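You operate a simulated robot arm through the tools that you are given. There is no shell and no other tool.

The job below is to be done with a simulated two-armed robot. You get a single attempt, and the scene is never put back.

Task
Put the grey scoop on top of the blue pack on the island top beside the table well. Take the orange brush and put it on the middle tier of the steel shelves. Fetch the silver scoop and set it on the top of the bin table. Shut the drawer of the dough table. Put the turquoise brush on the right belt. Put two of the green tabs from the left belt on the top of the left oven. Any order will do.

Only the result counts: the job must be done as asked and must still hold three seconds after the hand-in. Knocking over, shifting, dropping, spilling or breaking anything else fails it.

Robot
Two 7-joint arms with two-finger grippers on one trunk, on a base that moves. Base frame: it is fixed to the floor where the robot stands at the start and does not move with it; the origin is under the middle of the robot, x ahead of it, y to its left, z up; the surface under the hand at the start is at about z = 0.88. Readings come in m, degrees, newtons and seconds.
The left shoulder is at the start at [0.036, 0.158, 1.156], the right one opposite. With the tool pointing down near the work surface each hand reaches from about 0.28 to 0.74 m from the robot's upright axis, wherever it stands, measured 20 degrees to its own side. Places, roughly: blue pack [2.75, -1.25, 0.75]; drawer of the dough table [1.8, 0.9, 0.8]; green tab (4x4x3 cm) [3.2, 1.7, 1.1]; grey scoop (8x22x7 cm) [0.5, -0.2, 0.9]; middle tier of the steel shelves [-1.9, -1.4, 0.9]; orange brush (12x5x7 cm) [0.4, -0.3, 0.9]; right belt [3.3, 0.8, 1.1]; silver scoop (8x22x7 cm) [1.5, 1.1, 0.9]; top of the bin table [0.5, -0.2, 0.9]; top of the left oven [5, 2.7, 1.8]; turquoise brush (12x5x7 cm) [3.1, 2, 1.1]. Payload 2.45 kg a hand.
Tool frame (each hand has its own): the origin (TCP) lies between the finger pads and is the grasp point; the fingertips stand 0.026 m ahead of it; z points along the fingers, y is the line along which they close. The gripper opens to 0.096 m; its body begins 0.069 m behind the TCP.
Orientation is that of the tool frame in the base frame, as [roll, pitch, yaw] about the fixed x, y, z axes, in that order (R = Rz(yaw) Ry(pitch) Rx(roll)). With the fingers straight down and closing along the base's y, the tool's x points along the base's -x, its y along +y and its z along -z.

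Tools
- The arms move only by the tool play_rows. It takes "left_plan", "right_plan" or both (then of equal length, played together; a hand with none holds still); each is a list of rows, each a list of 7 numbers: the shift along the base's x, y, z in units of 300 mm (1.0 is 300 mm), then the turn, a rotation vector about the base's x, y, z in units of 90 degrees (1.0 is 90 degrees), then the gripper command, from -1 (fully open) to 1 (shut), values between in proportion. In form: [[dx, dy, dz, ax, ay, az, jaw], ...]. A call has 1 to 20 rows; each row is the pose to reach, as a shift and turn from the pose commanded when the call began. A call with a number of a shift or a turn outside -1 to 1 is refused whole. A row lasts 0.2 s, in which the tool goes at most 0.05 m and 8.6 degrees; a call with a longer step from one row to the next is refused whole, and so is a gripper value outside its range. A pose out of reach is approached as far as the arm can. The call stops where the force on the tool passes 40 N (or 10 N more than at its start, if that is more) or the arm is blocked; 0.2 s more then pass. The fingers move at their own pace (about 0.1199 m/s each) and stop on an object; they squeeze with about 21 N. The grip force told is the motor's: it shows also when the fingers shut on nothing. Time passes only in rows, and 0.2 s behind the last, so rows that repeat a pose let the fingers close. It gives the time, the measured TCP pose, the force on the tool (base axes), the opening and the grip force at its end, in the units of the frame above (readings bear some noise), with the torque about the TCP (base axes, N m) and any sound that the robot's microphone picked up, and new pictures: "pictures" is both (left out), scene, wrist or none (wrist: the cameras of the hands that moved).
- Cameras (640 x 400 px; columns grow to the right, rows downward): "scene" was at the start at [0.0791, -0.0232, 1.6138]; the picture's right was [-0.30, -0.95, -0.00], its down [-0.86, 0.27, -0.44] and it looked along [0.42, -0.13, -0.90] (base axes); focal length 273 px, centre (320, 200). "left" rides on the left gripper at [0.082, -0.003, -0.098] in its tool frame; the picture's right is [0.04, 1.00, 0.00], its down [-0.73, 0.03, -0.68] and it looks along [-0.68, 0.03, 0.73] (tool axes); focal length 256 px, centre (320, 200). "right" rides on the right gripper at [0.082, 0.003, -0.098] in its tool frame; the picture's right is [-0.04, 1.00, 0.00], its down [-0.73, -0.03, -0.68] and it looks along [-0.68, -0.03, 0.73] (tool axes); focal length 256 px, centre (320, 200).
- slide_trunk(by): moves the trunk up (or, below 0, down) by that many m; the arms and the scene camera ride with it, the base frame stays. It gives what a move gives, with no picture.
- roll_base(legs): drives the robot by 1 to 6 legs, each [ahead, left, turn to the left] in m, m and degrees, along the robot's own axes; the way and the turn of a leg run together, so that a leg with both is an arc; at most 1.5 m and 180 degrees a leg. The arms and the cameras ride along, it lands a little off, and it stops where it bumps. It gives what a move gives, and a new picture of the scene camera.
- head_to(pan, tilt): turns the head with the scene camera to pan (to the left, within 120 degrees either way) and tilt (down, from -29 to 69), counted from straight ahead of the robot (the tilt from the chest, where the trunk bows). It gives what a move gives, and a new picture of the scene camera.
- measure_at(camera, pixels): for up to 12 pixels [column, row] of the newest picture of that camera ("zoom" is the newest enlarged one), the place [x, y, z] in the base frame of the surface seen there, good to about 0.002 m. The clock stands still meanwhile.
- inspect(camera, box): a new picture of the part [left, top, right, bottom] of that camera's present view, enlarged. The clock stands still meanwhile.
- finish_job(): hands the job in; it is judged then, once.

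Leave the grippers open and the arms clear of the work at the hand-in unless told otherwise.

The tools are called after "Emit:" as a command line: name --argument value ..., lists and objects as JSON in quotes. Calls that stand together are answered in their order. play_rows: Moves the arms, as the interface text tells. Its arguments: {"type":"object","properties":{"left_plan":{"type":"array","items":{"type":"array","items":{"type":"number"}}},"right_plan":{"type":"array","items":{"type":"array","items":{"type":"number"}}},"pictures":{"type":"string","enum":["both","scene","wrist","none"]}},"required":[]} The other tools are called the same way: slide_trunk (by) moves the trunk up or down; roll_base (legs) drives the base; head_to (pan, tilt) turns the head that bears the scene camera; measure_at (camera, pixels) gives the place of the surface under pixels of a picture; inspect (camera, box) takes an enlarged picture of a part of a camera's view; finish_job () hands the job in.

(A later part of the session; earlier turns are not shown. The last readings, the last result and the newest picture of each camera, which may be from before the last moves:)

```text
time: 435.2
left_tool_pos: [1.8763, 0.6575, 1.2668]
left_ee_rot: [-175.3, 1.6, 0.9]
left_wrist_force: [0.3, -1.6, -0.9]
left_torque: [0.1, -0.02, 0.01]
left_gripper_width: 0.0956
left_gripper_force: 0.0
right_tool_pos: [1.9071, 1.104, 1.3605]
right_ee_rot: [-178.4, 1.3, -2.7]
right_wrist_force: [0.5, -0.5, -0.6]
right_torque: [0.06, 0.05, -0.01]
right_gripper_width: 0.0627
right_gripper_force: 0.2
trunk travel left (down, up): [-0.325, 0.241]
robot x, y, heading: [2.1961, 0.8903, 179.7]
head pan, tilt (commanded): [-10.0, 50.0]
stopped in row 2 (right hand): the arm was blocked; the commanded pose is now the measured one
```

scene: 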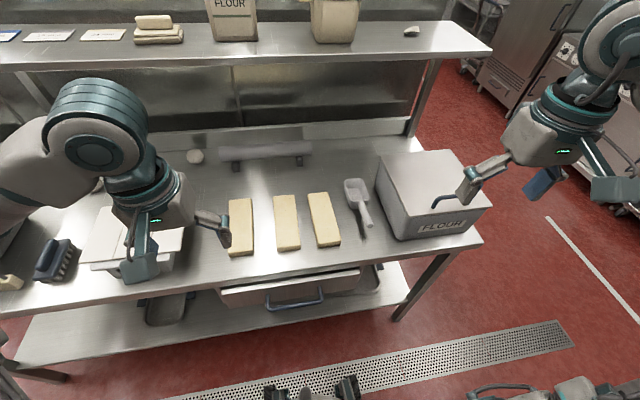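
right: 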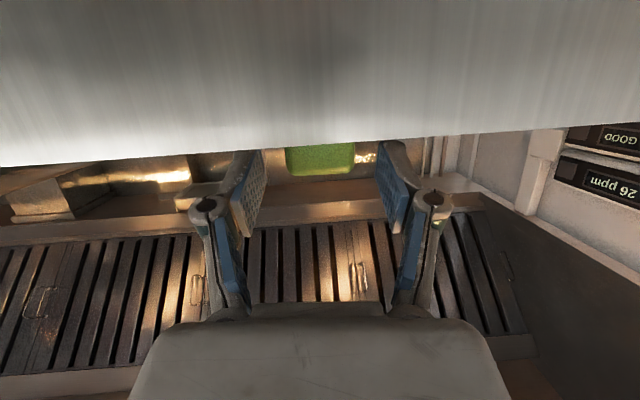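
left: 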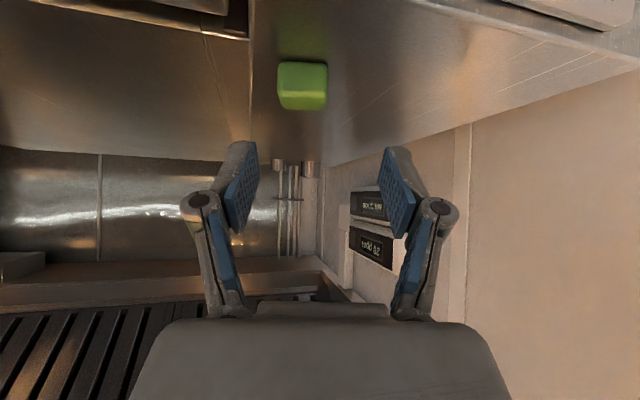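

The body sways strongly, and holding rows seem to keep it going. I let time pass with head moves instead, with the arms at rest.

Emit:
head_to --pan -20 --tilt 50

Emit:
head_to --pan -10 --tilt 50

Emit:
head_to --pan -20 --tilt 50

Emit:
head_to --pan -10 --tilt 50

```text
time: 435.9
left_tool_pos: [1.876, 0.6679, 1.2712]
left_ee_rot: [-176.0, 1.7, 1.0]
left_wrist_force: [-1.4, -0.4, 0.1]
left_torque: [0.06, -0.03, 0.03]
left_gripper_width: 0.0963
left_gripper_force: 0.1
right_tool_pos: [1.9082, 1.1141, 1.3581]
right_ee_rot: [-178.9, 1.3, -2.8]
right_wrist_force: [0.3, 0.6, -0.2]
right_torque: [0.0, 0.05, 0.03]
right_gripper_width: 0.0624
right_gripper_force: 0.1
trunk travel left (down, up): [-0.325, 0.241]
robot x, y, heading: [2.1943, 0.8883, 179.7]
head pan, tilt (commanded): [-20.0, 50.0]
```

scene: 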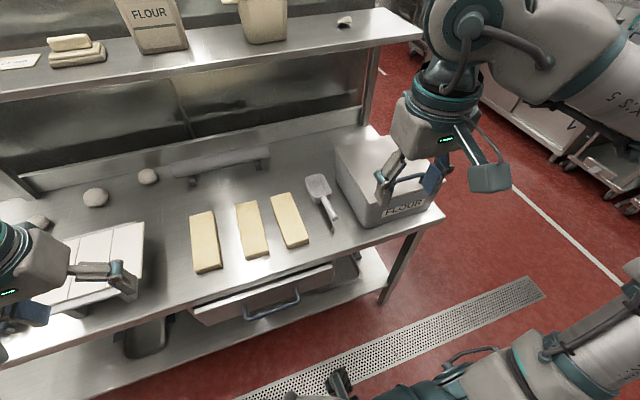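

```text
time: 436.6
left_tool_pos: [1.8766, 0.7221, 1.2772]
left_ee_rot: [-178.1, 1.8, 0.4]
left_wrist_force: [-0.2, 0.3, -0.6]
left_torque: [-0.08, 0.02, 0.0]
left_gripper_width: 0.096
left_gripper_force: 0.0
right_tool_pos: [1.9073, 1.171, 1.3495]
right_ee_rot: [178.7, 1.3, -3.0]
right_wrist_force: [0.0, 0.5, -0.7]
right_torque: [-0.05, -0.01, -0.01]
right_gripper_width: 0.0625
right_gripper_force: 0.1
trunk travel left (down, up): [-0.325, 0.241]
robot x, y, heading: [2.1966, 0.8998, 179.7]
head pan, tilt (commanded): [-10.0, 50.0]
```

scene: 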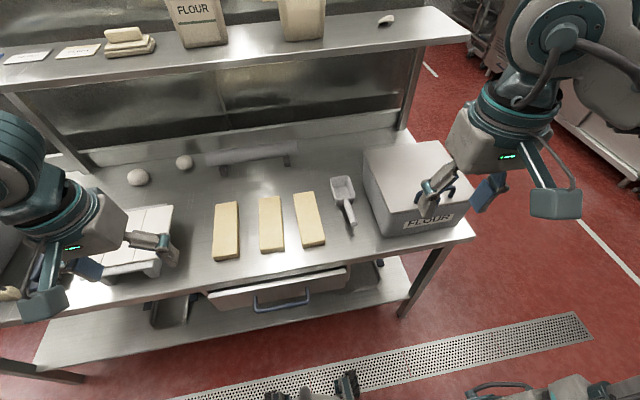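

```text
time: 437.4
left_tool_pos: [1.8757, 0.7377, 1.2785]
left_ee_rot: [-178.6, 1.8, 0.3]
left_wrist_force: [0.0, 1.3, -0.6]
left_torque: [-0.11, 0.02, -0.04]
left_gripper_width: 0.0961
left_gripper_force: 0.0
right_tool_pos: [1.908, 1.1886, 1.3474]
right_ee_rot: [178.1, 1.1, -3.1]
right_wrist_force: [-0.1, 0.3, -0.7]
right_torque: [-0.11, -0.04, 0.0]
right_gripper_width: 0.0623
right_gripper_force: 0.1
trunk travel left (down, up): [-0.325, 0.241]
robot x, y, heading: [2.1938, 0.9042, 180.1]
head pan, tilt (commanded): [-20.0, 50.0]
```

scene: 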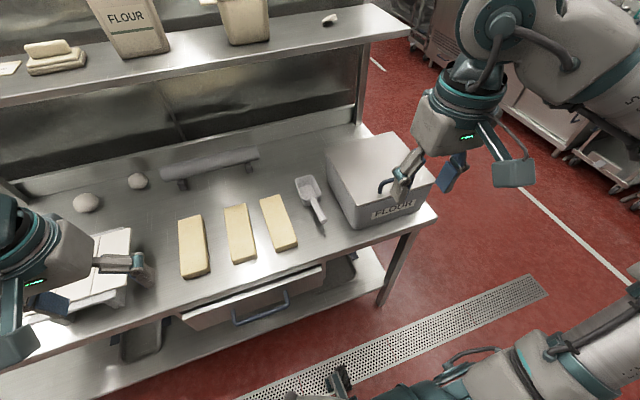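

```text
time: 438.1
left_tool_pos: [1.8749, 0.6849, 1.2708]
left_ee_rot: [-176.6, 1.7, 0.8]
left_wrist_force: [0.0, -1.0, 0.3]
left_torque: [0.05, 0.0, 0.02]
left_gripper_width: 0.0956
left_gripper_force: 0.1
right_tool_pos: [1.9059, 1.134, 1.3553]
right_ee_rot: [-179.7, 1.4, -2.8]
right_wrist_force: [-0.2, -0.1, 0.8]
right_torque: [0.01, -0.03, -0.02]
right_gripper_width: 0.0624
right_gripper_force: 0.1
trunk travel left (down, up): [-0.325, 0.241]
robot x, y, heading: [2.1984, 0.8977, 179.9]
head pan, tilt (commanded): [-10.0, 50.0]
```

scene: 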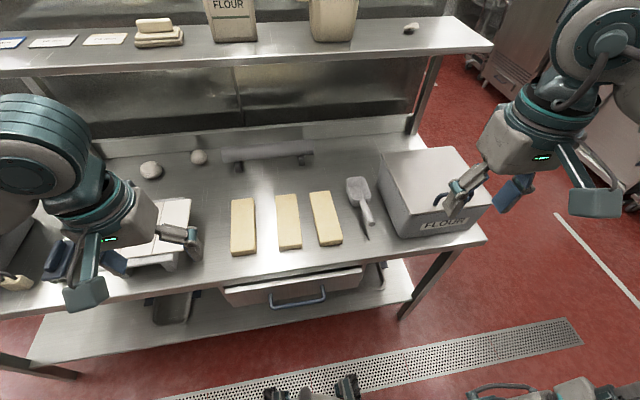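

The sway slowly decays this way. I also lower the trunk by 0.15 m, which calms it faster.

Emit:
slide_trunk --by -0.15

Emit:
head_to --pan -20 --tilt 50

Emit:
head_to --pan 10 --tilt 50

Emit:
head_to --pan -20 --tilt 50

Emit:
head_to --pan -10 --tilt 50

```text
time: 439.8
left_tool_pos: [1.8763, 0.6813, 1.1214]
left_ee_rot: [-176.3, 1.7, 0.7]
left_wrist_force: [0.8, -0.2, 0.2]
left_torque: [0.08, 0.04, 0.02]
left_gripper_width: 0.096
left_gripper_force: 0.0
right_tool_pos: [1.9084, 1.1294, 1.206]
right_ee_rot: [-179.6, 1.4, -2.8]
right_wrist_force: [-0.1, -0.2, 0.3]
right_torque: [0.0, 0.02, 0.03]
right_gripper_width: 0.0623
right_gripper_force: 0.1
trunk travel left (down, up): [-0.175, 0.391]
robot x, y, heading: [2.1987, 0.8968, 179.7]
head pan, tilt (commanded): [-10.0, 50.0]
```

```text
time: 440.6
left_tool_pos: [1.8741, 0.6477, 1.1159]
left_ee_rot: [-174.9, 1.5, 0.9]
left_wrist_force: [-0.9, -2.0, -0.6]
left_torque: [0.2, -0.01, 0.01]
left_gripper_width: 0.0961
left_gripper_force: 0.0
right_tool_pos: [1.9065, 1.0929, 1.212]
right_ee_rot: [-178.1, 1.4, -2.8]
right_wrist_force: [0.4, -2.0, -0.1]
right_torque: [0.25, 0.03, 0.02]
right_gripper_width: 0.0624
right_gripper_force: 0.1
trunk travel left (down, up): [-0.175, 0.391]
robot x, y, heading: [2.1983, 0.8877, 179.7]
head pan, tilt (commanded): [-20.0, 50.0]
```

scene: 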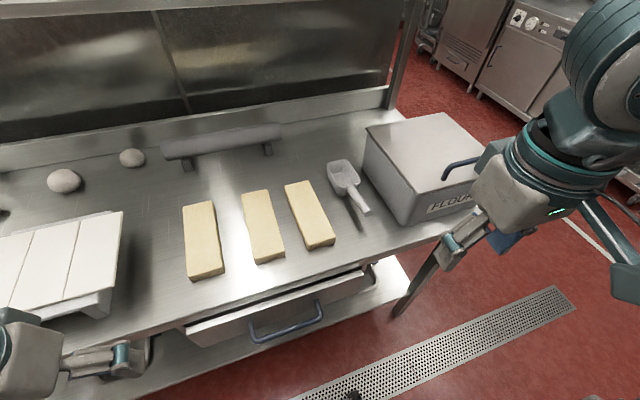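

```text
time: 441.5
left_tool_pos: [1.8747, 0.667, 1.1173]
left_ee_rot: [-175.8, 1.5, 0.9]
left_wrist_force: [-0.9, -0.7, -0.2]
left_torque: [0.03, -0.07, 0.04]
left_gripper_width: 0.0958
left_gripper_force: 0.0
right_tool_pos: [1.9074, 1.1135, 1.2074]
right_ee_rot: [-178.8, 1.3, -2.9]
right_wrist_force: [-0.2, -0.1, -1.2]
right_torque: [0.08, 0.04, 0.02]
right_gripper_width: 0.0621
right_gripper_force: 0.1
trunk travel left (down, up): [-0.175, 0.391]
robot x, y, heading: [2.197, 0.8896, 179.6]
head pan, tilt (commanded): [10.0, 50.0]
```

scene: 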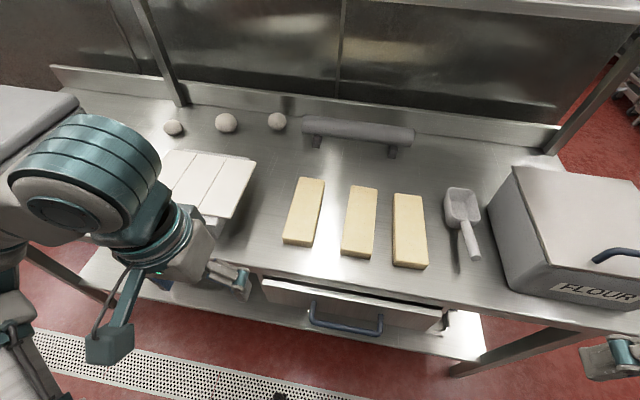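

```text
time: 442.5
left_tool_pos: [1.8754, 0.6986, 1.1229]
left_ee_rot: [-177.1, 1.7, 0.7]
left_wrist_force: [0.2, 0.2, 0.9]
left_torque: [-0.02, 0.02, 0.01]
left_gripper_width: 0.0963
left_gripper_force: 0.1
right_tool_pos: [1.9084, 1.1487, 1.2034]
right_ee_rot: [179.7, 1.4, -3.0]
right_wrist_force: [0.5, -0.8, 0.4]
right_torque: [0.03, -0.02, 0.01]
right_gripper_width: 0.0624
right_gripper_force: 0.1
trunk travel left (down, up): [-0.175, 0.391]
robot x, y, heading: [2.1984, 0.8986, 179.7]
head pan, tilt (commanded): [-20.0, 50.0]
```

scene: 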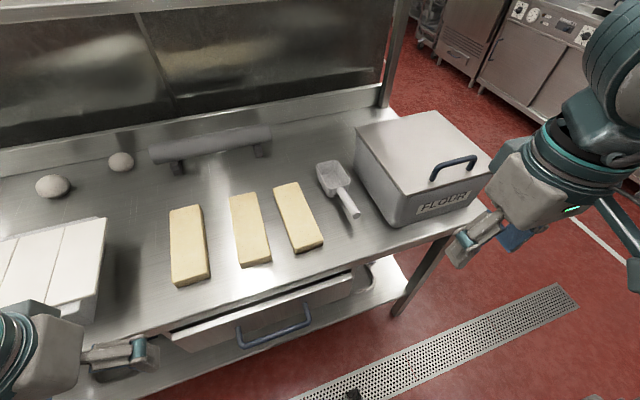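

```text
time: 443.2
left_tool_pos: [1.874, 0.6557, 1.1171]
left_ee_rot: [-175.2, 1.6, 1.0]
left_wrist_force: [0.1, -0.7, 1.1]
left_torque: [0.08, -0.09, 0.04]
left_gripper_width: 0.096
left_gripper_force: 0.1
right_tool_pos: [1.9067, 1.1033, 1.2092]
right_ee_rot: [-178.4, 1.5, -3.0]
right_wrist_force: [0.9, -1.2, -0.6]
right_torque: [0.04, 0.05, -0.01]
right_gripper_width: 0.0624
right_gripper_force: 0.1
trunk travel left (down, up): [-0.175, 0.391]
robot x, y, heading: [2.1953, 0.8916, 179.9]
head pan, tilt (commanded): [-10.0, 50.0]
```

scene: 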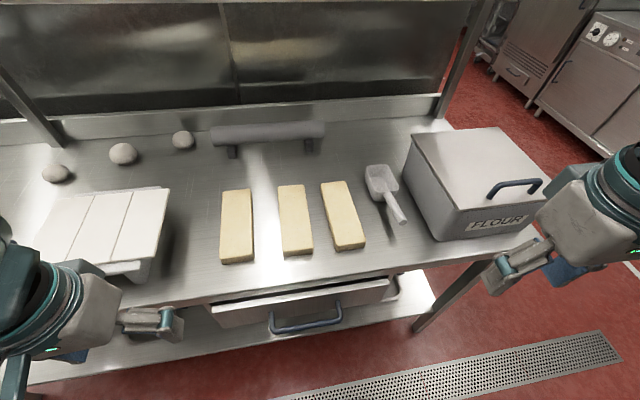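

The body keeps leaning and swaying here (mean roll ≈ -176.5). Perhaps the wheels stand badly on the drain strip. I roll back 0.12 m and check.

Emit:
roll_base --legs '[[-0.12, 0, 0]]'

Emit:
head_to --pan -20 --tilt 55

Emit:
head_to --pan -10 --tilt 69

```text
time: 444.4
left_tool_pos: [1.9967, 0.7406, 1.1298]
left_ee_rot: [-179.1, 1.9, 0.4]
left_wrist_force: [0.2, 1.9, -0.2]
left_torque: [-0.25, 0.0, 0.02]
left_gripper_width: 0.096
left_gripper_force: 0.2
right_tool_pos: [2.0272, 1.1914, 1.195]
right_ee_rot: [177.8, 1.2, -3.1]
right_wrist_force: [0.1, 2.2, 0.8]
right_torque: [-0.21, 0.05, -0.01]
right_gripper_width: 0.0625
right_gripper_force: 0.0
trunk travel left (down, up): [-0.175, 0.391]
robot x, y, heading: [2.3152, 0.907, 179.9]
head pan, tilt (commanded): [-10.0, 50.0]
```

scene: 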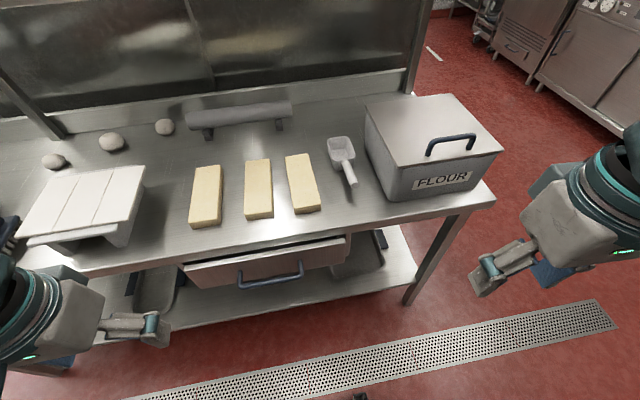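

```text
time: 445.1
left_tool_pos: [2.0015, 0.7376, 1.1292]
left_ee_rot: [-178.4, 2.0, 0.1]
left_wrist_force: [-0.4, 0.6, 0.1]
left_torque: [-0.07, 0.05, -0.01]
left_gripper_width: 0.0961
left_gripper_force: 0.0
right_tool_pos: [2.0335, 1.1885, 1.1998]
right_ee_rot: [178.2, 1.5, -3.2]
right_wrist_force: [0.3, 1.0, -0.1]
right_torque: [-0.07, -0.01, -0.02]
right_gripper_width: 0.0621
right_gripper_force: 0.1
trunk travel left (down, up): [-0.175, 0.391]
robot x, y, heading: [2.3189, 0.9144, 179.7]
head pan, tilt (commanded): [-20.0, 55.0]
```

scene: 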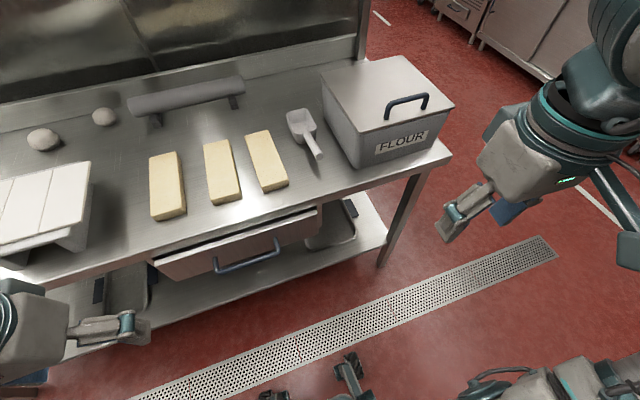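

```text
time: 445.9
left_tool_pos: [1.9995, 0.7191, 1.1265]
left_ee_rot: [-177.7, 2.0, 0.2]
left_wrist_force: [0.1, 0.8, -0.3]
left_torque: [-0.09, 0.06, 0.0]
left_gripper_width: 0.0961
left_gripper_force: 0.0
right_tool_pos: [2.0326, 1.1681, 1.2028]
right_ee_rot: [179.1, 1.4, -3.2]
right_wrist_force: [0.1, 0.8, 0.7]
right_torque: [-0.09, -0.04, 0.03]
right_gripper_width: 0.0625
right_gripper_force: 0.0
trunk travel left (down, up): [-0.175, 0.391]
robot x, y, heading: [2.3181, 0.914, 179.7]
head pan, tilt (commanded): [-10.0, 68.8]
```

scene: 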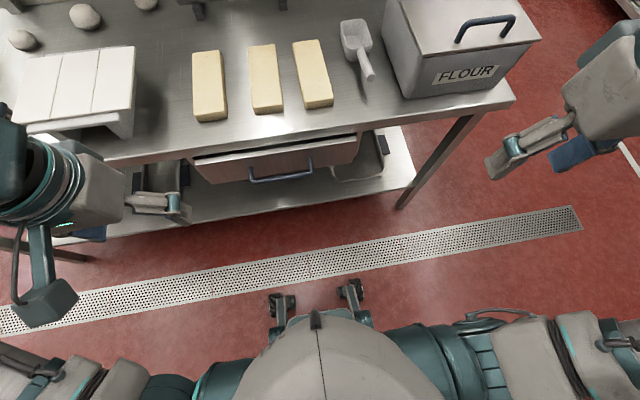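

The drain strip lies just where the front casters were. I measure its edges to stand clear of it.

Emit:
measure_at --camera "scene" --pixels '[[320, 252], [320, 285], [240, 268], [240, 300], [450, 225], [450, 250], [283, 305], [353, 290], [270, 225], [400, 205]]'

```text
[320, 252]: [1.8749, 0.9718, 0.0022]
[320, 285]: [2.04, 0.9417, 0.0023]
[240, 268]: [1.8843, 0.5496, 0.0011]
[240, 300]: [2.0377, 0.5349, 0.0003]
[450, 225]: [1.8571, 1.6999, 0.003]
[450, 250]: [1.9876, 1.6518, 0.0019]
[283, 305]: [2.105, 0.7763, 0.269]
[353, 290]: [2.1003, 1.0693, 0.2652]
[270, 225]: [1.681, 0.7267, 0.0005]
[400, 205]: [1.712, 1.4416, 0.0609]
```

Emit:
head_to --pan -20 --tilt 55

Emit:
head_to --pan -10 --tilt 55

Emit:
head_to --pan -18 --tilt 55

Emit:
head_to --pan -10 --tilt 55

```text
time: 446.7
left_tool_pos: [2.0007, 0.6918, 1.1225]
left_ee_rot: [-176.5, 2.0, 0.6]
left_wrist_force: [0.0, 0.1, 0.5]
left_torque: [-0.02, -0.03, -0.01]
left_gripper_width: 0.096
left_gripper_force: 0.0
right_tool_pos: [2.0314, 1.1384, 1.2079]
right_ee_rot: [-179.7, 1.5, -2.9]
right_wrist_force: [0.5, -1.2, 0.2]
right_torque: [0.04, -0.03, 0.02]
right_gripper_width: 0.0623
right_gripper_force: 0.1
trunk travel left (down, up): [-0.175, 0.391]
robot x, y, heading: [2.3169, 0.9012, 179.8]
head pan, tilt (commanded): [-20.0, 55.0]
```

scene: 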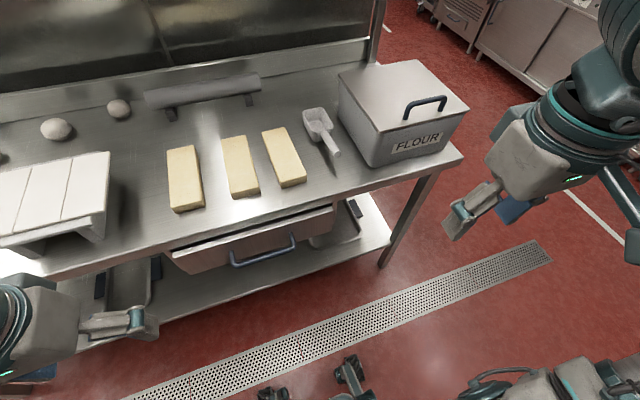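

```text
time: 447.4
left_tool_pos: [1.9996, 0.6594, 1.1175]
left_ee_rot: [-175.1, 2.0, 0.9]
left_wrist_force: [-0.2, -2.3, 0.6]
left_torque: [0.15, -0.04, 0.01]
left_gripper_width: 0.096
left_gripper_force: 0.0
right_tool_pos: [2.0329, 1.1055, 1.2138]
right_ee_rot: [-178.3, 1.6, -2.8]
right_wrist_force: [0.3, -0.8, -0.4]
right_torque: [0.1, 0.03, -0.03]
right_gripper_width: 0.0627
right_gripper_force: 0.0
trunk travel left (down, up): [-0.175, 0.391]
robot x, y, heading: [2.3145, 0.8976, 179.7]
head pan, tilt (commanded): [-10.0, 55.0]
```

scene: 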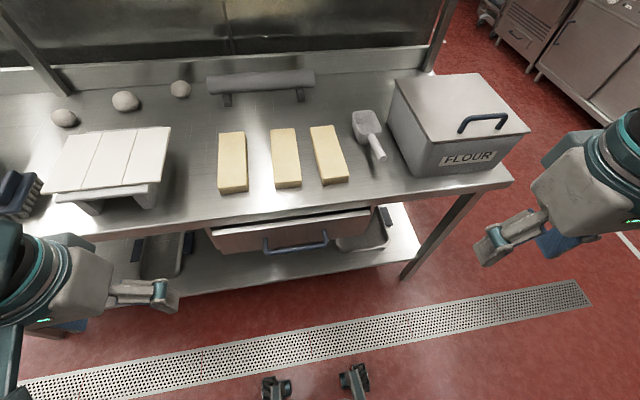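

```text
time: 448.1
left_tool_pos: [2.0004, 0.6654, 1.1192]
left_ee_rot: [-175.4, 1.9, 0.8]
left_wrist_force: [0.2, -0.2, 0.5]
left_torque: [0.1, -0.03, -0.02]
left_gripper_width: 0.0959
left_gripper_force: 0.1
right_tool_pos: [2.0335, 1.1106, 1.2111]
right_ee_rot: [-178.5, 1.5, -2.8]
right_wrist_force: [0.6, -0.5, -0.4]
right_torque: [0.09, 0.04, 0.0]
right_gripper_width: 0.0623
right_gripper_force: 0.0
trunk travel left (down, up): [-0.175, 0.391]
robot x, y, heading: [2.3176, 0.9007, 179.6]
head pan, tilt (commanded): [-18.0, 55.0]
```

scene: 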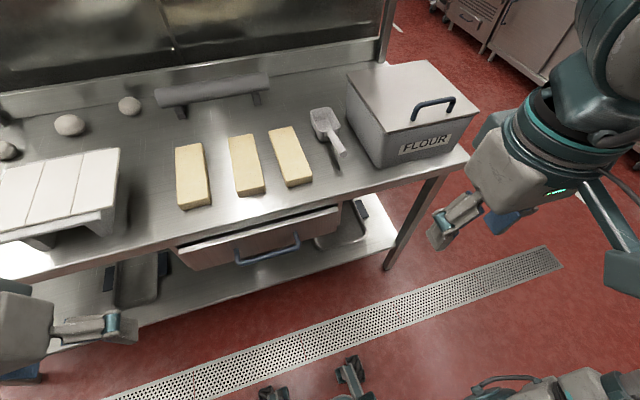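

```text
time: 448.8
left_tool_pos: [1.9998, 0.7144, 1.1269]
left_ee_rot: [-177.6, 2.0, 0.3]
left_wrist_force: [0.9, -0.4, -0.7]
left_torque: [-0.05, 0.03, 0.01]
left_gripper_width: 0.0958
left_gripper_force: 0.2
right_tool_pos: [2.0322, 1.1635, 1.2038]
right_ee_rot: [179.3, 1.4, -3.0]
right_wrist_force: [-0.7, 0.9, 0.1]
right_torque: [-0.03, -0.03, -0.01]
right_gripper_width: 0.0626
right_gripper_force: 0.1
trunk travel left (down, up): [-0.175, 0.391]
robot x, y, heading: [2.3162, 0.9062, 179.5]
head pan, tilt (commanded): [-10.0, 55.0]
```

scene: 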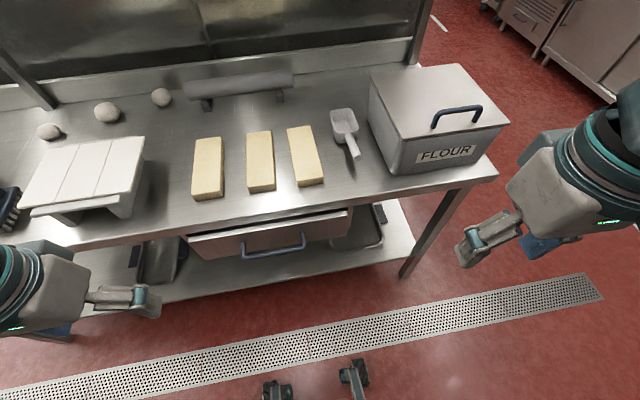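

The sway decays only slowly after turns. I let time pass with long head sweeps, which leave the arms at rest.

Emit:
head_to --pan 100 --tilt 30

Emit:
head_to --pan -100 --tilt 30

Emit:
head_to --pan 100 --tilt 30

Emit:
head_to --pan -100 --tilt 30

Emit:
head_to --pan 0 --tilt 55

```text
time: 450.6
left_tool_pos: [2.0011, 0.6597, 1.1182]
left_ee_rot: [-175.1, 1.9, 0.8]
left_wrist_force: [-0.3, -1.8, -0.9]
left_torque: [0.11, -0.03, 0.0]
left_gripper_width: 0.096
left_gripper_force: 0.1
right_tool_pos: [2.0333, 1.105, 1.2127]
right_ee_rot: [-178.3, 1.7, -2.9]
right_wrist_force: [1.1, -1.4, -0.5]
right_torque: [0.1, 0.04, 0.0]
right_gripper_width: 0.0624
right_gripper_force: 0.0
trunk travel left (down, up): [-0.175, 0.391]
robot x, y, heading: [2.3186, 0.8977, 179.8]
head pan, tilt (commanded): [100.0, 30.0]
```

scene: 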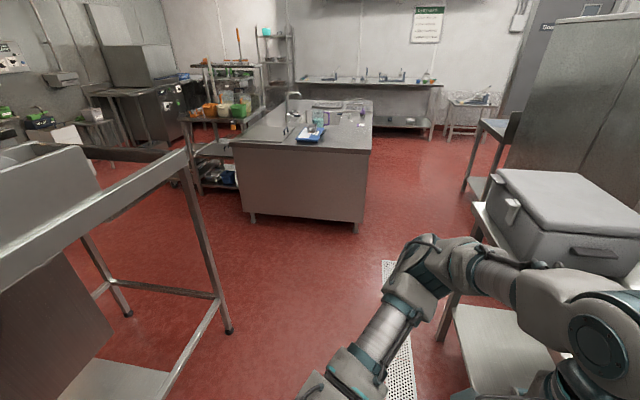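

```text
time: 453.6
left_tool_pos: [2.0004, 0.7248, 1.1269]
left_ee_rot: [-177.9, 2.0, 0.3]
left_wrist_force: [0.8, 1.1, -0.5]
left_torque: [-0.09, 0.04, -0.04]
left_gripper_width: 0.0958
left_gripper_force: 0.1
right_tool_pos: [2.0332, 1.1741, 1.2019]
right_ee_rot: [178.8, 1.4, -3.0]
right_wrist_force: [-0.2, 1.2, -0.2]
right_torque: [-0.11, 0.0, -0.05]
right_gripper_width: 0.0624
right_gripper_force: 0.1
trunk travel left (down, up): [-0.175, 0.391]
robot x, y, heading: [2.3181, 0.9106, 180.0]
head pan, tilt (commanded): [-100.0, 30.0]
```

scene: 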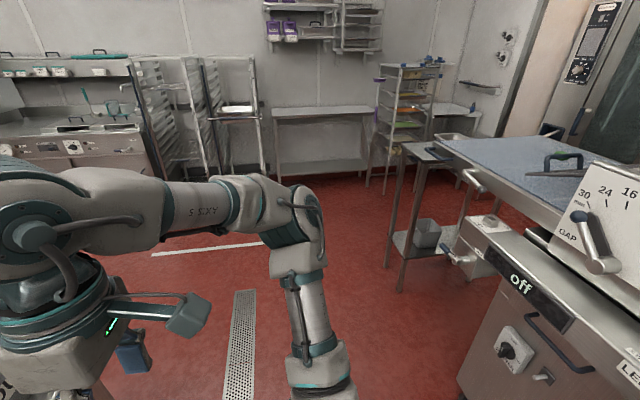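

```text
time: 456.5
left_tool_pos: [2.002, 0.6946, 1.1238]
left_ee_rot: [-176.7, 2.0, 0.5]
left_wrist_force: [-0.4, -0.4, 0.3]
left_torque: [0.0, -0.04, 0.0]
left_gripper_width: 0.096
left_gripper_force: 0.1
right_tool_pos: [2.0324, 1.142, 1.2075]
right_ee_rot: [-179.9, 1.5, -2.9]
right_wrist_force: [-1.3, 0.2, -0.2]
right_torque: [0.0, -0.04, 0.0]
right_gripper_width: 0.0626
right_gripper_force: 0.1
trunk travel left (down, up): [-0.175, 0.391]
robot x, y, heading: [2.3143, 0.9064, 179.6]
head pan, tilt (commanded): [100.0, 30.0]
```

scene: 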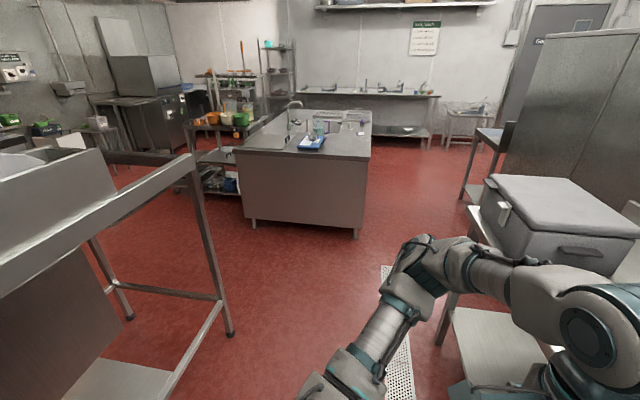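

```text
time: 459.4
left_tool_pos: [1.9994, 0.6795, 1.1196]
left_ee_rot: [-176.0, 1.8, 0.7]
left_wrist_force: [-0.4, -0.6, 0.1]
left_torque: [0.03, -0.02, 0.02]
left_gripper_width: 0.0961
left_gripper_force: 0.1
right_tool_pos: [2.0314, 1.1272, 1.21]
right_ee_rot: [-179.1, 1.6, -2.9]
right_wrist_force: [0.9, -0.5, -0.9]
right_torque: [0.05, -0.04, 0.02]
right_gripper_width: 0.0622
right_gripper_force: 0.1
trunk travel left (down, up): [-0.175, 0.391]
robot x, y, heading: [2.3188, 0.9035, 180.1]
head pan, tilt (commanded): [-100.0, 30.0]
```

scene: 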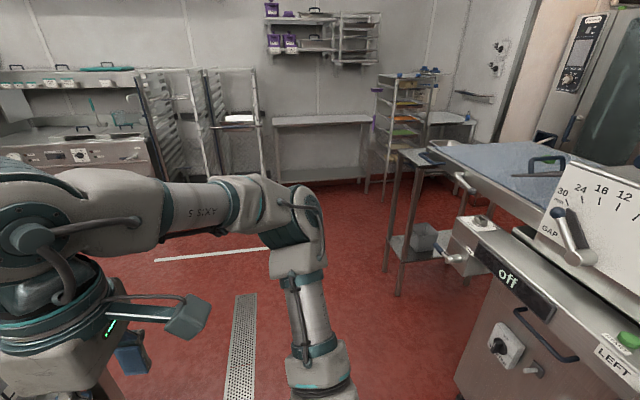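

```text
time: 461.2
left_tool_pos: [1.9995, 0.697, 1.1216]
left_ee_rot: [-176.7, 2.0, 0.7]
left_wrist_force: [0.8, 0.4, -0.1]
left_torque: [0.0, 0.01, -0.01]
left_gripper_width: 0.0962
left_gripper_force: 0.0
right_tool_pos: [2.0311, 1.1448, 1.2069]
right_ee_rot: [-179.9, 1.6, -3.0]
right_wrist_force: [0.1, 0.0, 0.8]
right_torque: [0.0, 0.01, 0.01]
right_gripper_width: 0.0625
right_gripper_force: 0.0
trunk travel left (down, up): [-0.175, 0.391]
robot x, y, heading: [2.3172, 0.9067, 179.5]
head pan, tilt (commanded): [0.0, 55.0]
```

scene: 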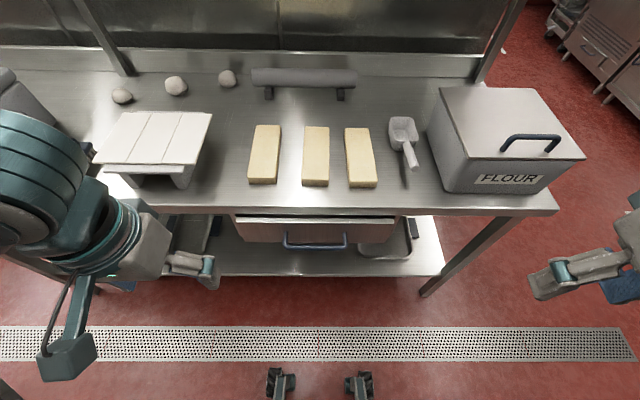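

Now it is calm (±0.3°), and the level picture shows the body upright. I roll straight ahead 0.11 m only, which excites little sway.

Emit:
roll_base --legs '[[0.11, 0, 0]]'

Emit:
head_to --pan -10 --tilt 55

Emit:
head_to --pan -20 --tilt 55

```text
time: 462.4
left_tool_pos: [1.8893, 0.73, 1.1283]
left_ee_rot: [-178.1, 1.8, 0.5]
left_wrist_force: [-1.1, 0.7, -0.1]
left_torque: [-0.07, -0.02, -0.05]
left_gripper_width: 0.0959
left_gripper_force: 0.1
right_tool_pos: [1.9191, 1.1782, 1.1992]
right_ee_rot: [178.5, 1.2, -2.7]
right_wrist_force: [-0.4, 0.2, 0.2]
right_torque: [-0.06, -0.05, -0.01]
right_gripper_width: 0.0625
right_gripper_force: 0.1
trunk travel left (down, up): [-0.175, 0.391]
robot x, y, heading: [2.2093, 0.9135, 179.8]
head pan, tilt (commanded): [0.0, 55.0]
```

scene: 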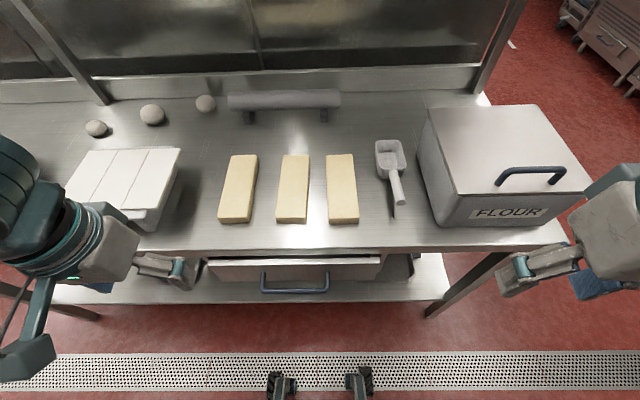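

```text
time: 463.1
left_tool_pos: [1.8929, 0.7413, 1.128]
left_ee_rot: [-178.2, 2.2, 0.2]
left_wrist_force: [0.1, 0.3, 1.0]
left_torque: [-0.14, 0.01, 0.0]
left_gripper_width: 0.0962
left_gripper_force: 0.0
right_tool_pos: [1.9239, 1.1915, 1.2014]
right_ee_rot: [178.3, 1.5, -3.0]
right_wrist_force: [-0.5, 1.1, 0.0]
right_torque: [-0.13, -0.01, 0.0]
right_gripper_width: 0.0623
right_gripper_force: 0.0
trunk travel left (down, up): [-0.175, 0.391]
robot x, y, heading: [2.2054, 0.9267, 179.7]
head pan, tilt (commanded): [-10.0, 55.0]
```

scene: 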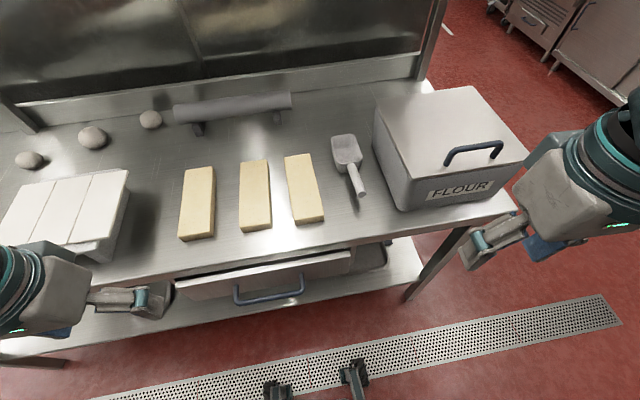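

```text
time: 463.8
left_tool_pos: [1.8929, 0.7215, 1.1264]
left_ee_rot: [-177.4, 2.2, 0.3]
left_wrist_force: [0.2, 1.0, 1.0]
left_torque: [-0.07, 0.02, 0.03]
left_gripper_width: 0.0958
left_gripper_force: 0.0
right_tool_pos: [1.9232, 1.1692, 1.2051]
right_ee_rot: [179.2, 1.6, -2.9]
right_wrist_force: [-0.7, 0.5, 1.2]
right_torque: [-0.07, 0.0, 0.0]
right_gripper_width: 0.0624
right_gripper_force: 0.0
trunk travel left (down, up): [-0.175, 0.391]
robot x, y, heading: [2.2044, 0.9201, 180.1]
head pan, tilt (commanded): [-20.0, 55.0]
```

scene: 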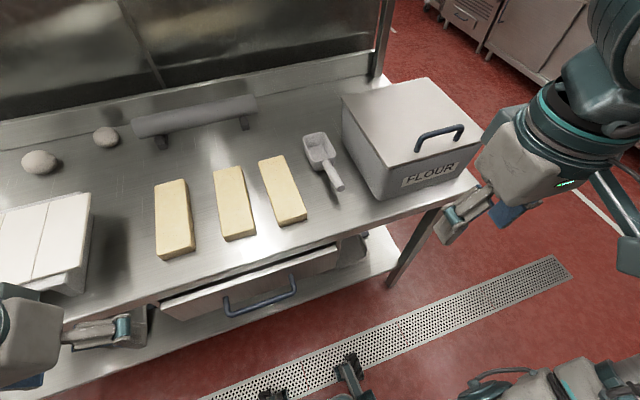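

Emit:
head_to --pan 110 --tilt 30

Emit:
head_to --pan -110 --tilt 30

Emit:
head_to --pan 110 --tilt 30

Emit:
head_to --pan -110 --tilt 30

Emit:
head_to --pan -10 --tilt 55

```text
time: 465.9
left_tool_pos: [1.8939, 0.6704, 1.1195]
left_ee_rot: [-175.5, 2.1, 0.6]
left_wrist_force: [-0.5, 0.3, -0.3]
left_torque: [0.05, -0.01, 0.03]
left_gripper_width: 0.0961
left_gripper_force: 0.1
right_tool_pos: [1.9235, 1.1152, 1.2133]
right_ee_rot: [-178.7, 1.7, -2.6]
right_wrist_force: [-0.1, 0.1, 0.2]
right_torque: [0.07, -0.01, 0.0]
right_gripper_width: 0.0625
right_gripper_force: 0.0
trunk travel left (down, up): [-0.175, 0.391]
robot x, y, heading: [2.2038, 0.9073, -179.9]
head pan, tilt (commanded): [110.0, 30.0]
```

scene: 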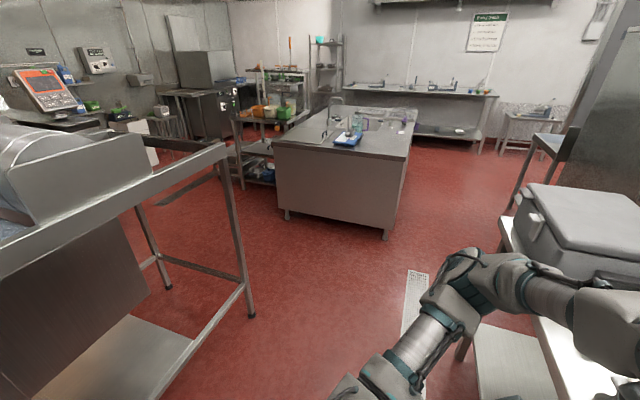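

```text
time: 469.1
left_tool_pos: [1.8931, 0.7394, 1.1304]
left_ee_rot: [-178.2, 2.2, 0.2]
left_wrist_force: [0.0, 0.5, -0.2]
left_torque: [-0.09, -0.03, 0.01]
left_gripper_width: 0.0962
left_gripper_force: 0.1
right_tool_pos: [1.9251, 1.1878, 1.2012]
right_ee_rot: [178.3, 1.5, -2.9]
right_wrist_force: [0.3, 1.1, 0.7]
right_torque: [-0.07, -0.01, -0.03]
right_gripper_width: 0.0626
right_gripper_force: 0.0
trunk travel left (down, up): [-0.175, 0.391]
robot x, y, heading: [2.2044, 0.9204, 179.9]
head pan, tilt (commanded): [-110.0, 30.0]
```

scene: 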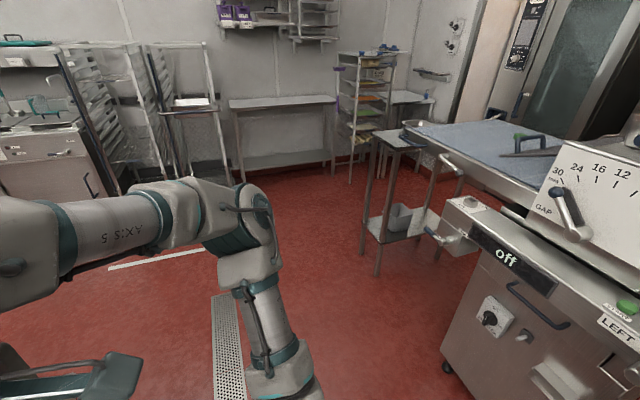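

```text
time: 472.3
left_tool_pos: [1.8928, 0.6748, 1.1196]
left_ee_rot: [-175.6, 2.0, 0.8]
left_wrist_force: [0.7, -0.1, 0.4]
left_torque: [0.01, 0.02, 0.01]
left_gripper_width: 0.096
left_gripper_force: 0.0
right_tool_pos: [1.9227, 1.1196, 1.2116]
right_ee_rot: [-178.7, 1.5, -2.7]
right_wrist_force: [0.0, 0.2, -0.5]
right_torque: [0.03, 0.0, -0.03]
right_gripper_width: 0.0624
right_gripper_force: 0.0
trunk travel left (down, up): [-0.175, 0.391]
robot x, y, heading: [2.2074, 0.9074, 180.1]
head pan, tilt (commanded): [110.0, 30.0]
```

scene: 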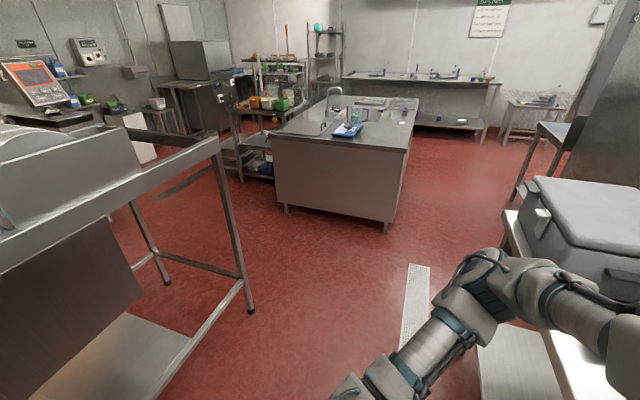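

```text
time: 475.4
left_tool_pos: [1.8942, 0.6518, 1.1164]
left_ee_rot: [-174.6, 2.2, 0.8]
left_wrist_force: [-0.7, -1.3, 1.2]
left_torque: [0.1, -0.01, 0.0]
left_gripper_width: 0.0961
left_gripper_force: 0.1
right_tool_pos: [1.923, 1.0941, 1.2165]
right_ee_rot: [-177.8, 1.7, -2.6]
right_wrist_force: [0.5, -1.1, -0.8]
right_torque: [0.11, 0.03, -0.03]
right_gripper_width: 0.0623
right_gripper_force: 0.1
trunk travel left (down, up): [-0.175, 0.391]
robot x, y, heading: [2.2065, 0.9046, -179.9]
head pan, tilt (commanded): [-110.0, 30.0]
```

scene: 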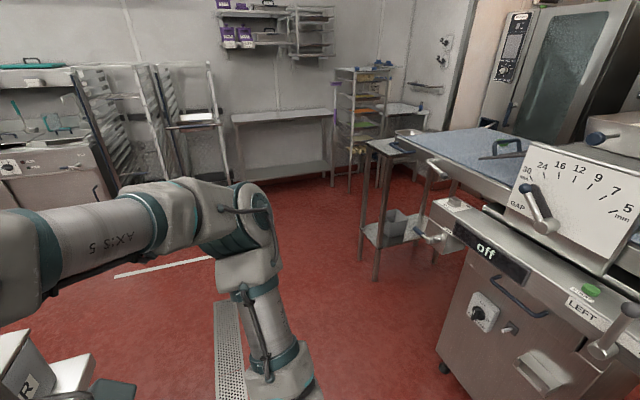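

```text
time: 477.2
left_tool_pos: [1.8939, 0.6435, 1.1151]
left_ee_rot: [-174.0, 2.1, 0.9]
left_wrist_force: [-0.1, -1.8, 0.1]
left_torque: [0.14, -0.04, 0.0]
left_gripper_width: 0.096
left_gripper_force: 0.0
right_tool_pos: [1.9235, 1.0863, 1.2179]
right_ee_rot: [-177.5, 1.8, -2.6]
right_wrist_force: [1.1, -1.3, -0.2]
right_torque: [0.12, 0.04, 0.0]
right_gripper_width: 0.0625
right_gripper_force: 0.0
trunk travel left (down, up): [-0.175, 0.391]
robot x, y, heading: [2.2049, 0.9011, -179.9]
head pan, tilt (commanded): [-10.0, 55.0]
```

scene: 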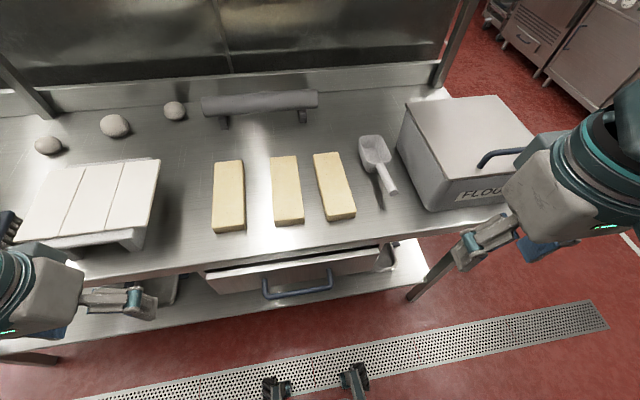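

With the casters on the drain strip the sway even grows. I move 0.15 m further ahead so that the casters stand beyond the strip (x < 1.87).

Emit:
roll_base --legs '[[0.15, 0, 0]]'

Emit:
head_to --pan -12 --tilt 60

Emit:
head_to --pan -10 --tilt 62

Emit:
head_to --pan -12 --tilt 60

Emit:
head_to --pan -10 --tilt 62

```text
time: 478.6
left_tool_pos: [1.7406, 0.7378, 1.1289]
left_ee_rot: [-178.2, 2.2, 0.1]
left_wrist_force: [0.5, 2.3, -1.0]
left_torque: [-0.22, 0.01, -0.01]
left_gripper_width: 0.0959
left_gripper_force: 0.0
right_tool_pos: [1.7726, 1.1864, 1.2021]
right_ee_rot: [178.3, 1.5, -3.1]
right_wrist_force: [-1.5, 1.7, -0.1]
right_torque: [-0.17, -0.05, 0.03]
right_gripper_width: 0.0625
right_gripper_force: 0.0
trunk travel left (down, up): [-0.175, 0.391]
robot x, y, heading: [2.0555, 0.9193, 179.8]
head pan, tilt (commanded): [-10.0, 55.0]
```

scene: 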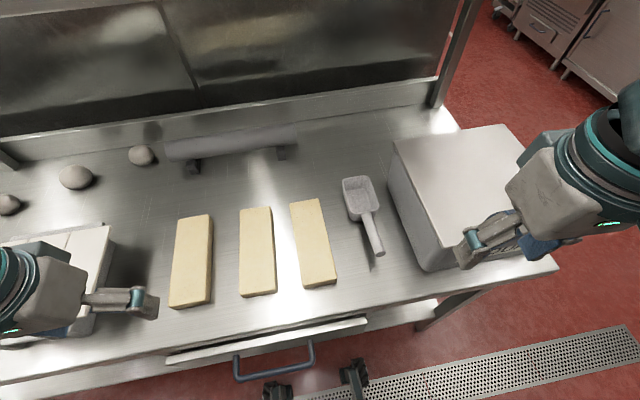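

```text
time: 479.2
left_tool_pos: [1.7425, 0.7263, 1.1262]
left_ee_rot: [-177.1, 2.2, -0.1]
left_wrist_force: [0.4, 2.1, 0.5]
left_torque: [-0.08, 0.03, 0.0]
left_gripper_width: 0.0962
left_gripper_force: 0.0
right_tool_pos: [1.7735, 1.1734, 1.2078]
right_ee_rot: [179.4, 1.5, -3.2]
right_wrist_force: [-0.4, 0.3, 1.5]
right_torque: [-0.04, -0.02, -0.01]
right_gripper_width: 0.0624
right_gripper_force: 0.1
trunk travel left (down, up): [-0.175, 0.391]
robot x, y, heading: [2.0559, 0.9305, 179.4]
head pan, tilt (commanded): [-12.0, 60.0]
```

scene: 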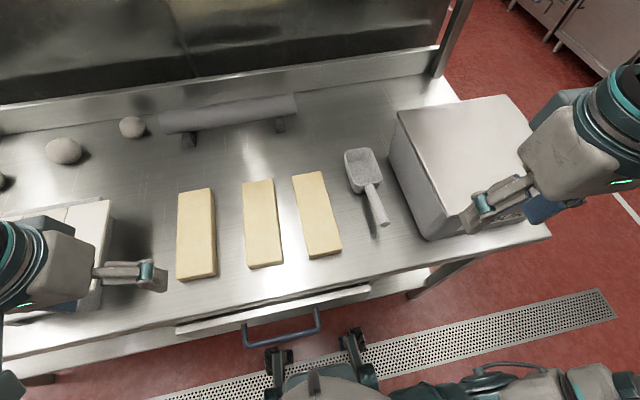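

```text
time: 479.8
left_tool_pos: [1.7419, 0.661, 1.1164]
left_ee_rot: [-174.4, 2.3, 0.5]
left_wrist_force: [-0.7, -1.6, 0.0]
left_torque: [0.15, 0.0, 0.02]
left_gripper_width: 0.0963
left_gripper_force: 0.1
right_tool_pos: [1.7734, 1.1052, 1.2176]
right_ee_rot: [-177.8, 1.8, -2.8]
right_wrist_force: [-0.6, -0.8, -0.7]
right_torque: [0.1, 0.07, 0.0]
right_gripper_width: 0.0623
right_gripper_force: 0.1
trunk travel left (down, up): [-0.175, 0.391]
robot x, y, heading: [2.052, 0.9144, 180.0]
head pan, tilt (commanded): [-10.0, 62.0]
```

scene: 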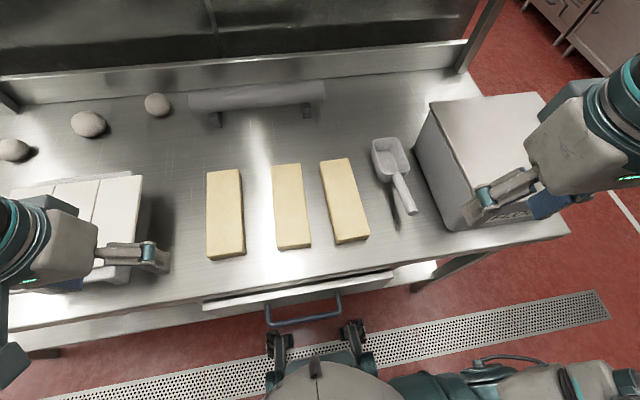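

```text
time: 480.5
left_tool_pos: [1.7435, 0.6773, 1.1188]
left_ee_rot: [-175.2, 2.3, 0.4]
left_wrist_force: [-0.7, -0.7, -0.4]
left_torque: [0.04, -0.01, 0.0]
left_gripper_width: 0.0962
left_gripper_force: 0.1
right_tool_pos: [1.775, 1.1214, 1.2156]
right_ee_rot: [-178.6, 1.7, -3.0]
right_wrist_force: [-0.7, -0.7, -0.8]
right_torque: [0.1, 0.03, 0.0]
right_gripper_width: 0.0623
right_gripper_force: 0.0
trunk travel left (down, up): [-0.175, 0.391]
robot x, y, heading: [2.0549, 0.9173, 179.8]
head pan, tilt (commanded): [-12.0, 60.0]
```

scene: 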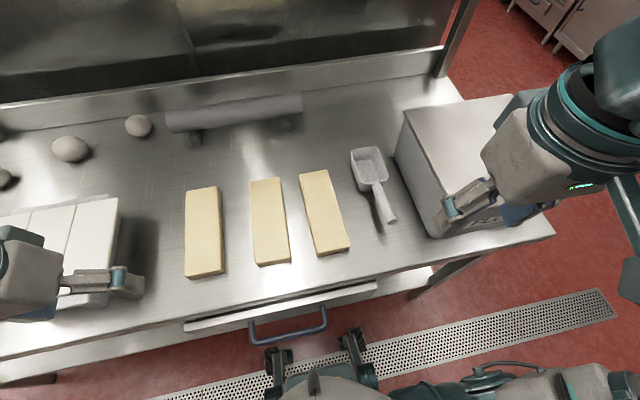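

```text
time: 481.1
left_tool_pos: [1.7437, 0.7381, 1.1287]
left_ee_rot: [-177.7, 2.4, -0.2]
left_wrist_force: [-1.0, 2.0, -0.6]
left_torque: [-0.13, 0.02, -0.01]
left_gripper_width: 0.096
left_gripper_force: 0.0
right_tool_pos: [1.7756, 1.1852, 1.2035]
right_ee_rot: [178.7, 1.6, -3.2]
right_wrist_force: [-0.3, 1.6, -0.2]
right_torque: [-0.18, -0.05, 0.0]
right_gripper_width: 0.0624
right_gripper_force: 0.0
trunk travel left (down, up): [-0.175, 0.391]
robot x, y, heading: [2.0534, 0.9272, 179.5]
head pan, tilt (commanded): [-10.0, 62.0]
```

scene: 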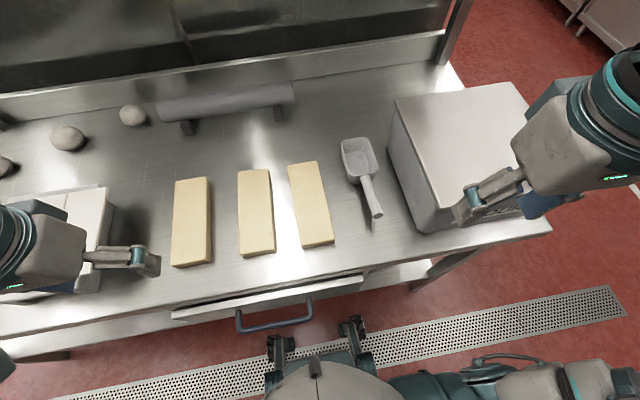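

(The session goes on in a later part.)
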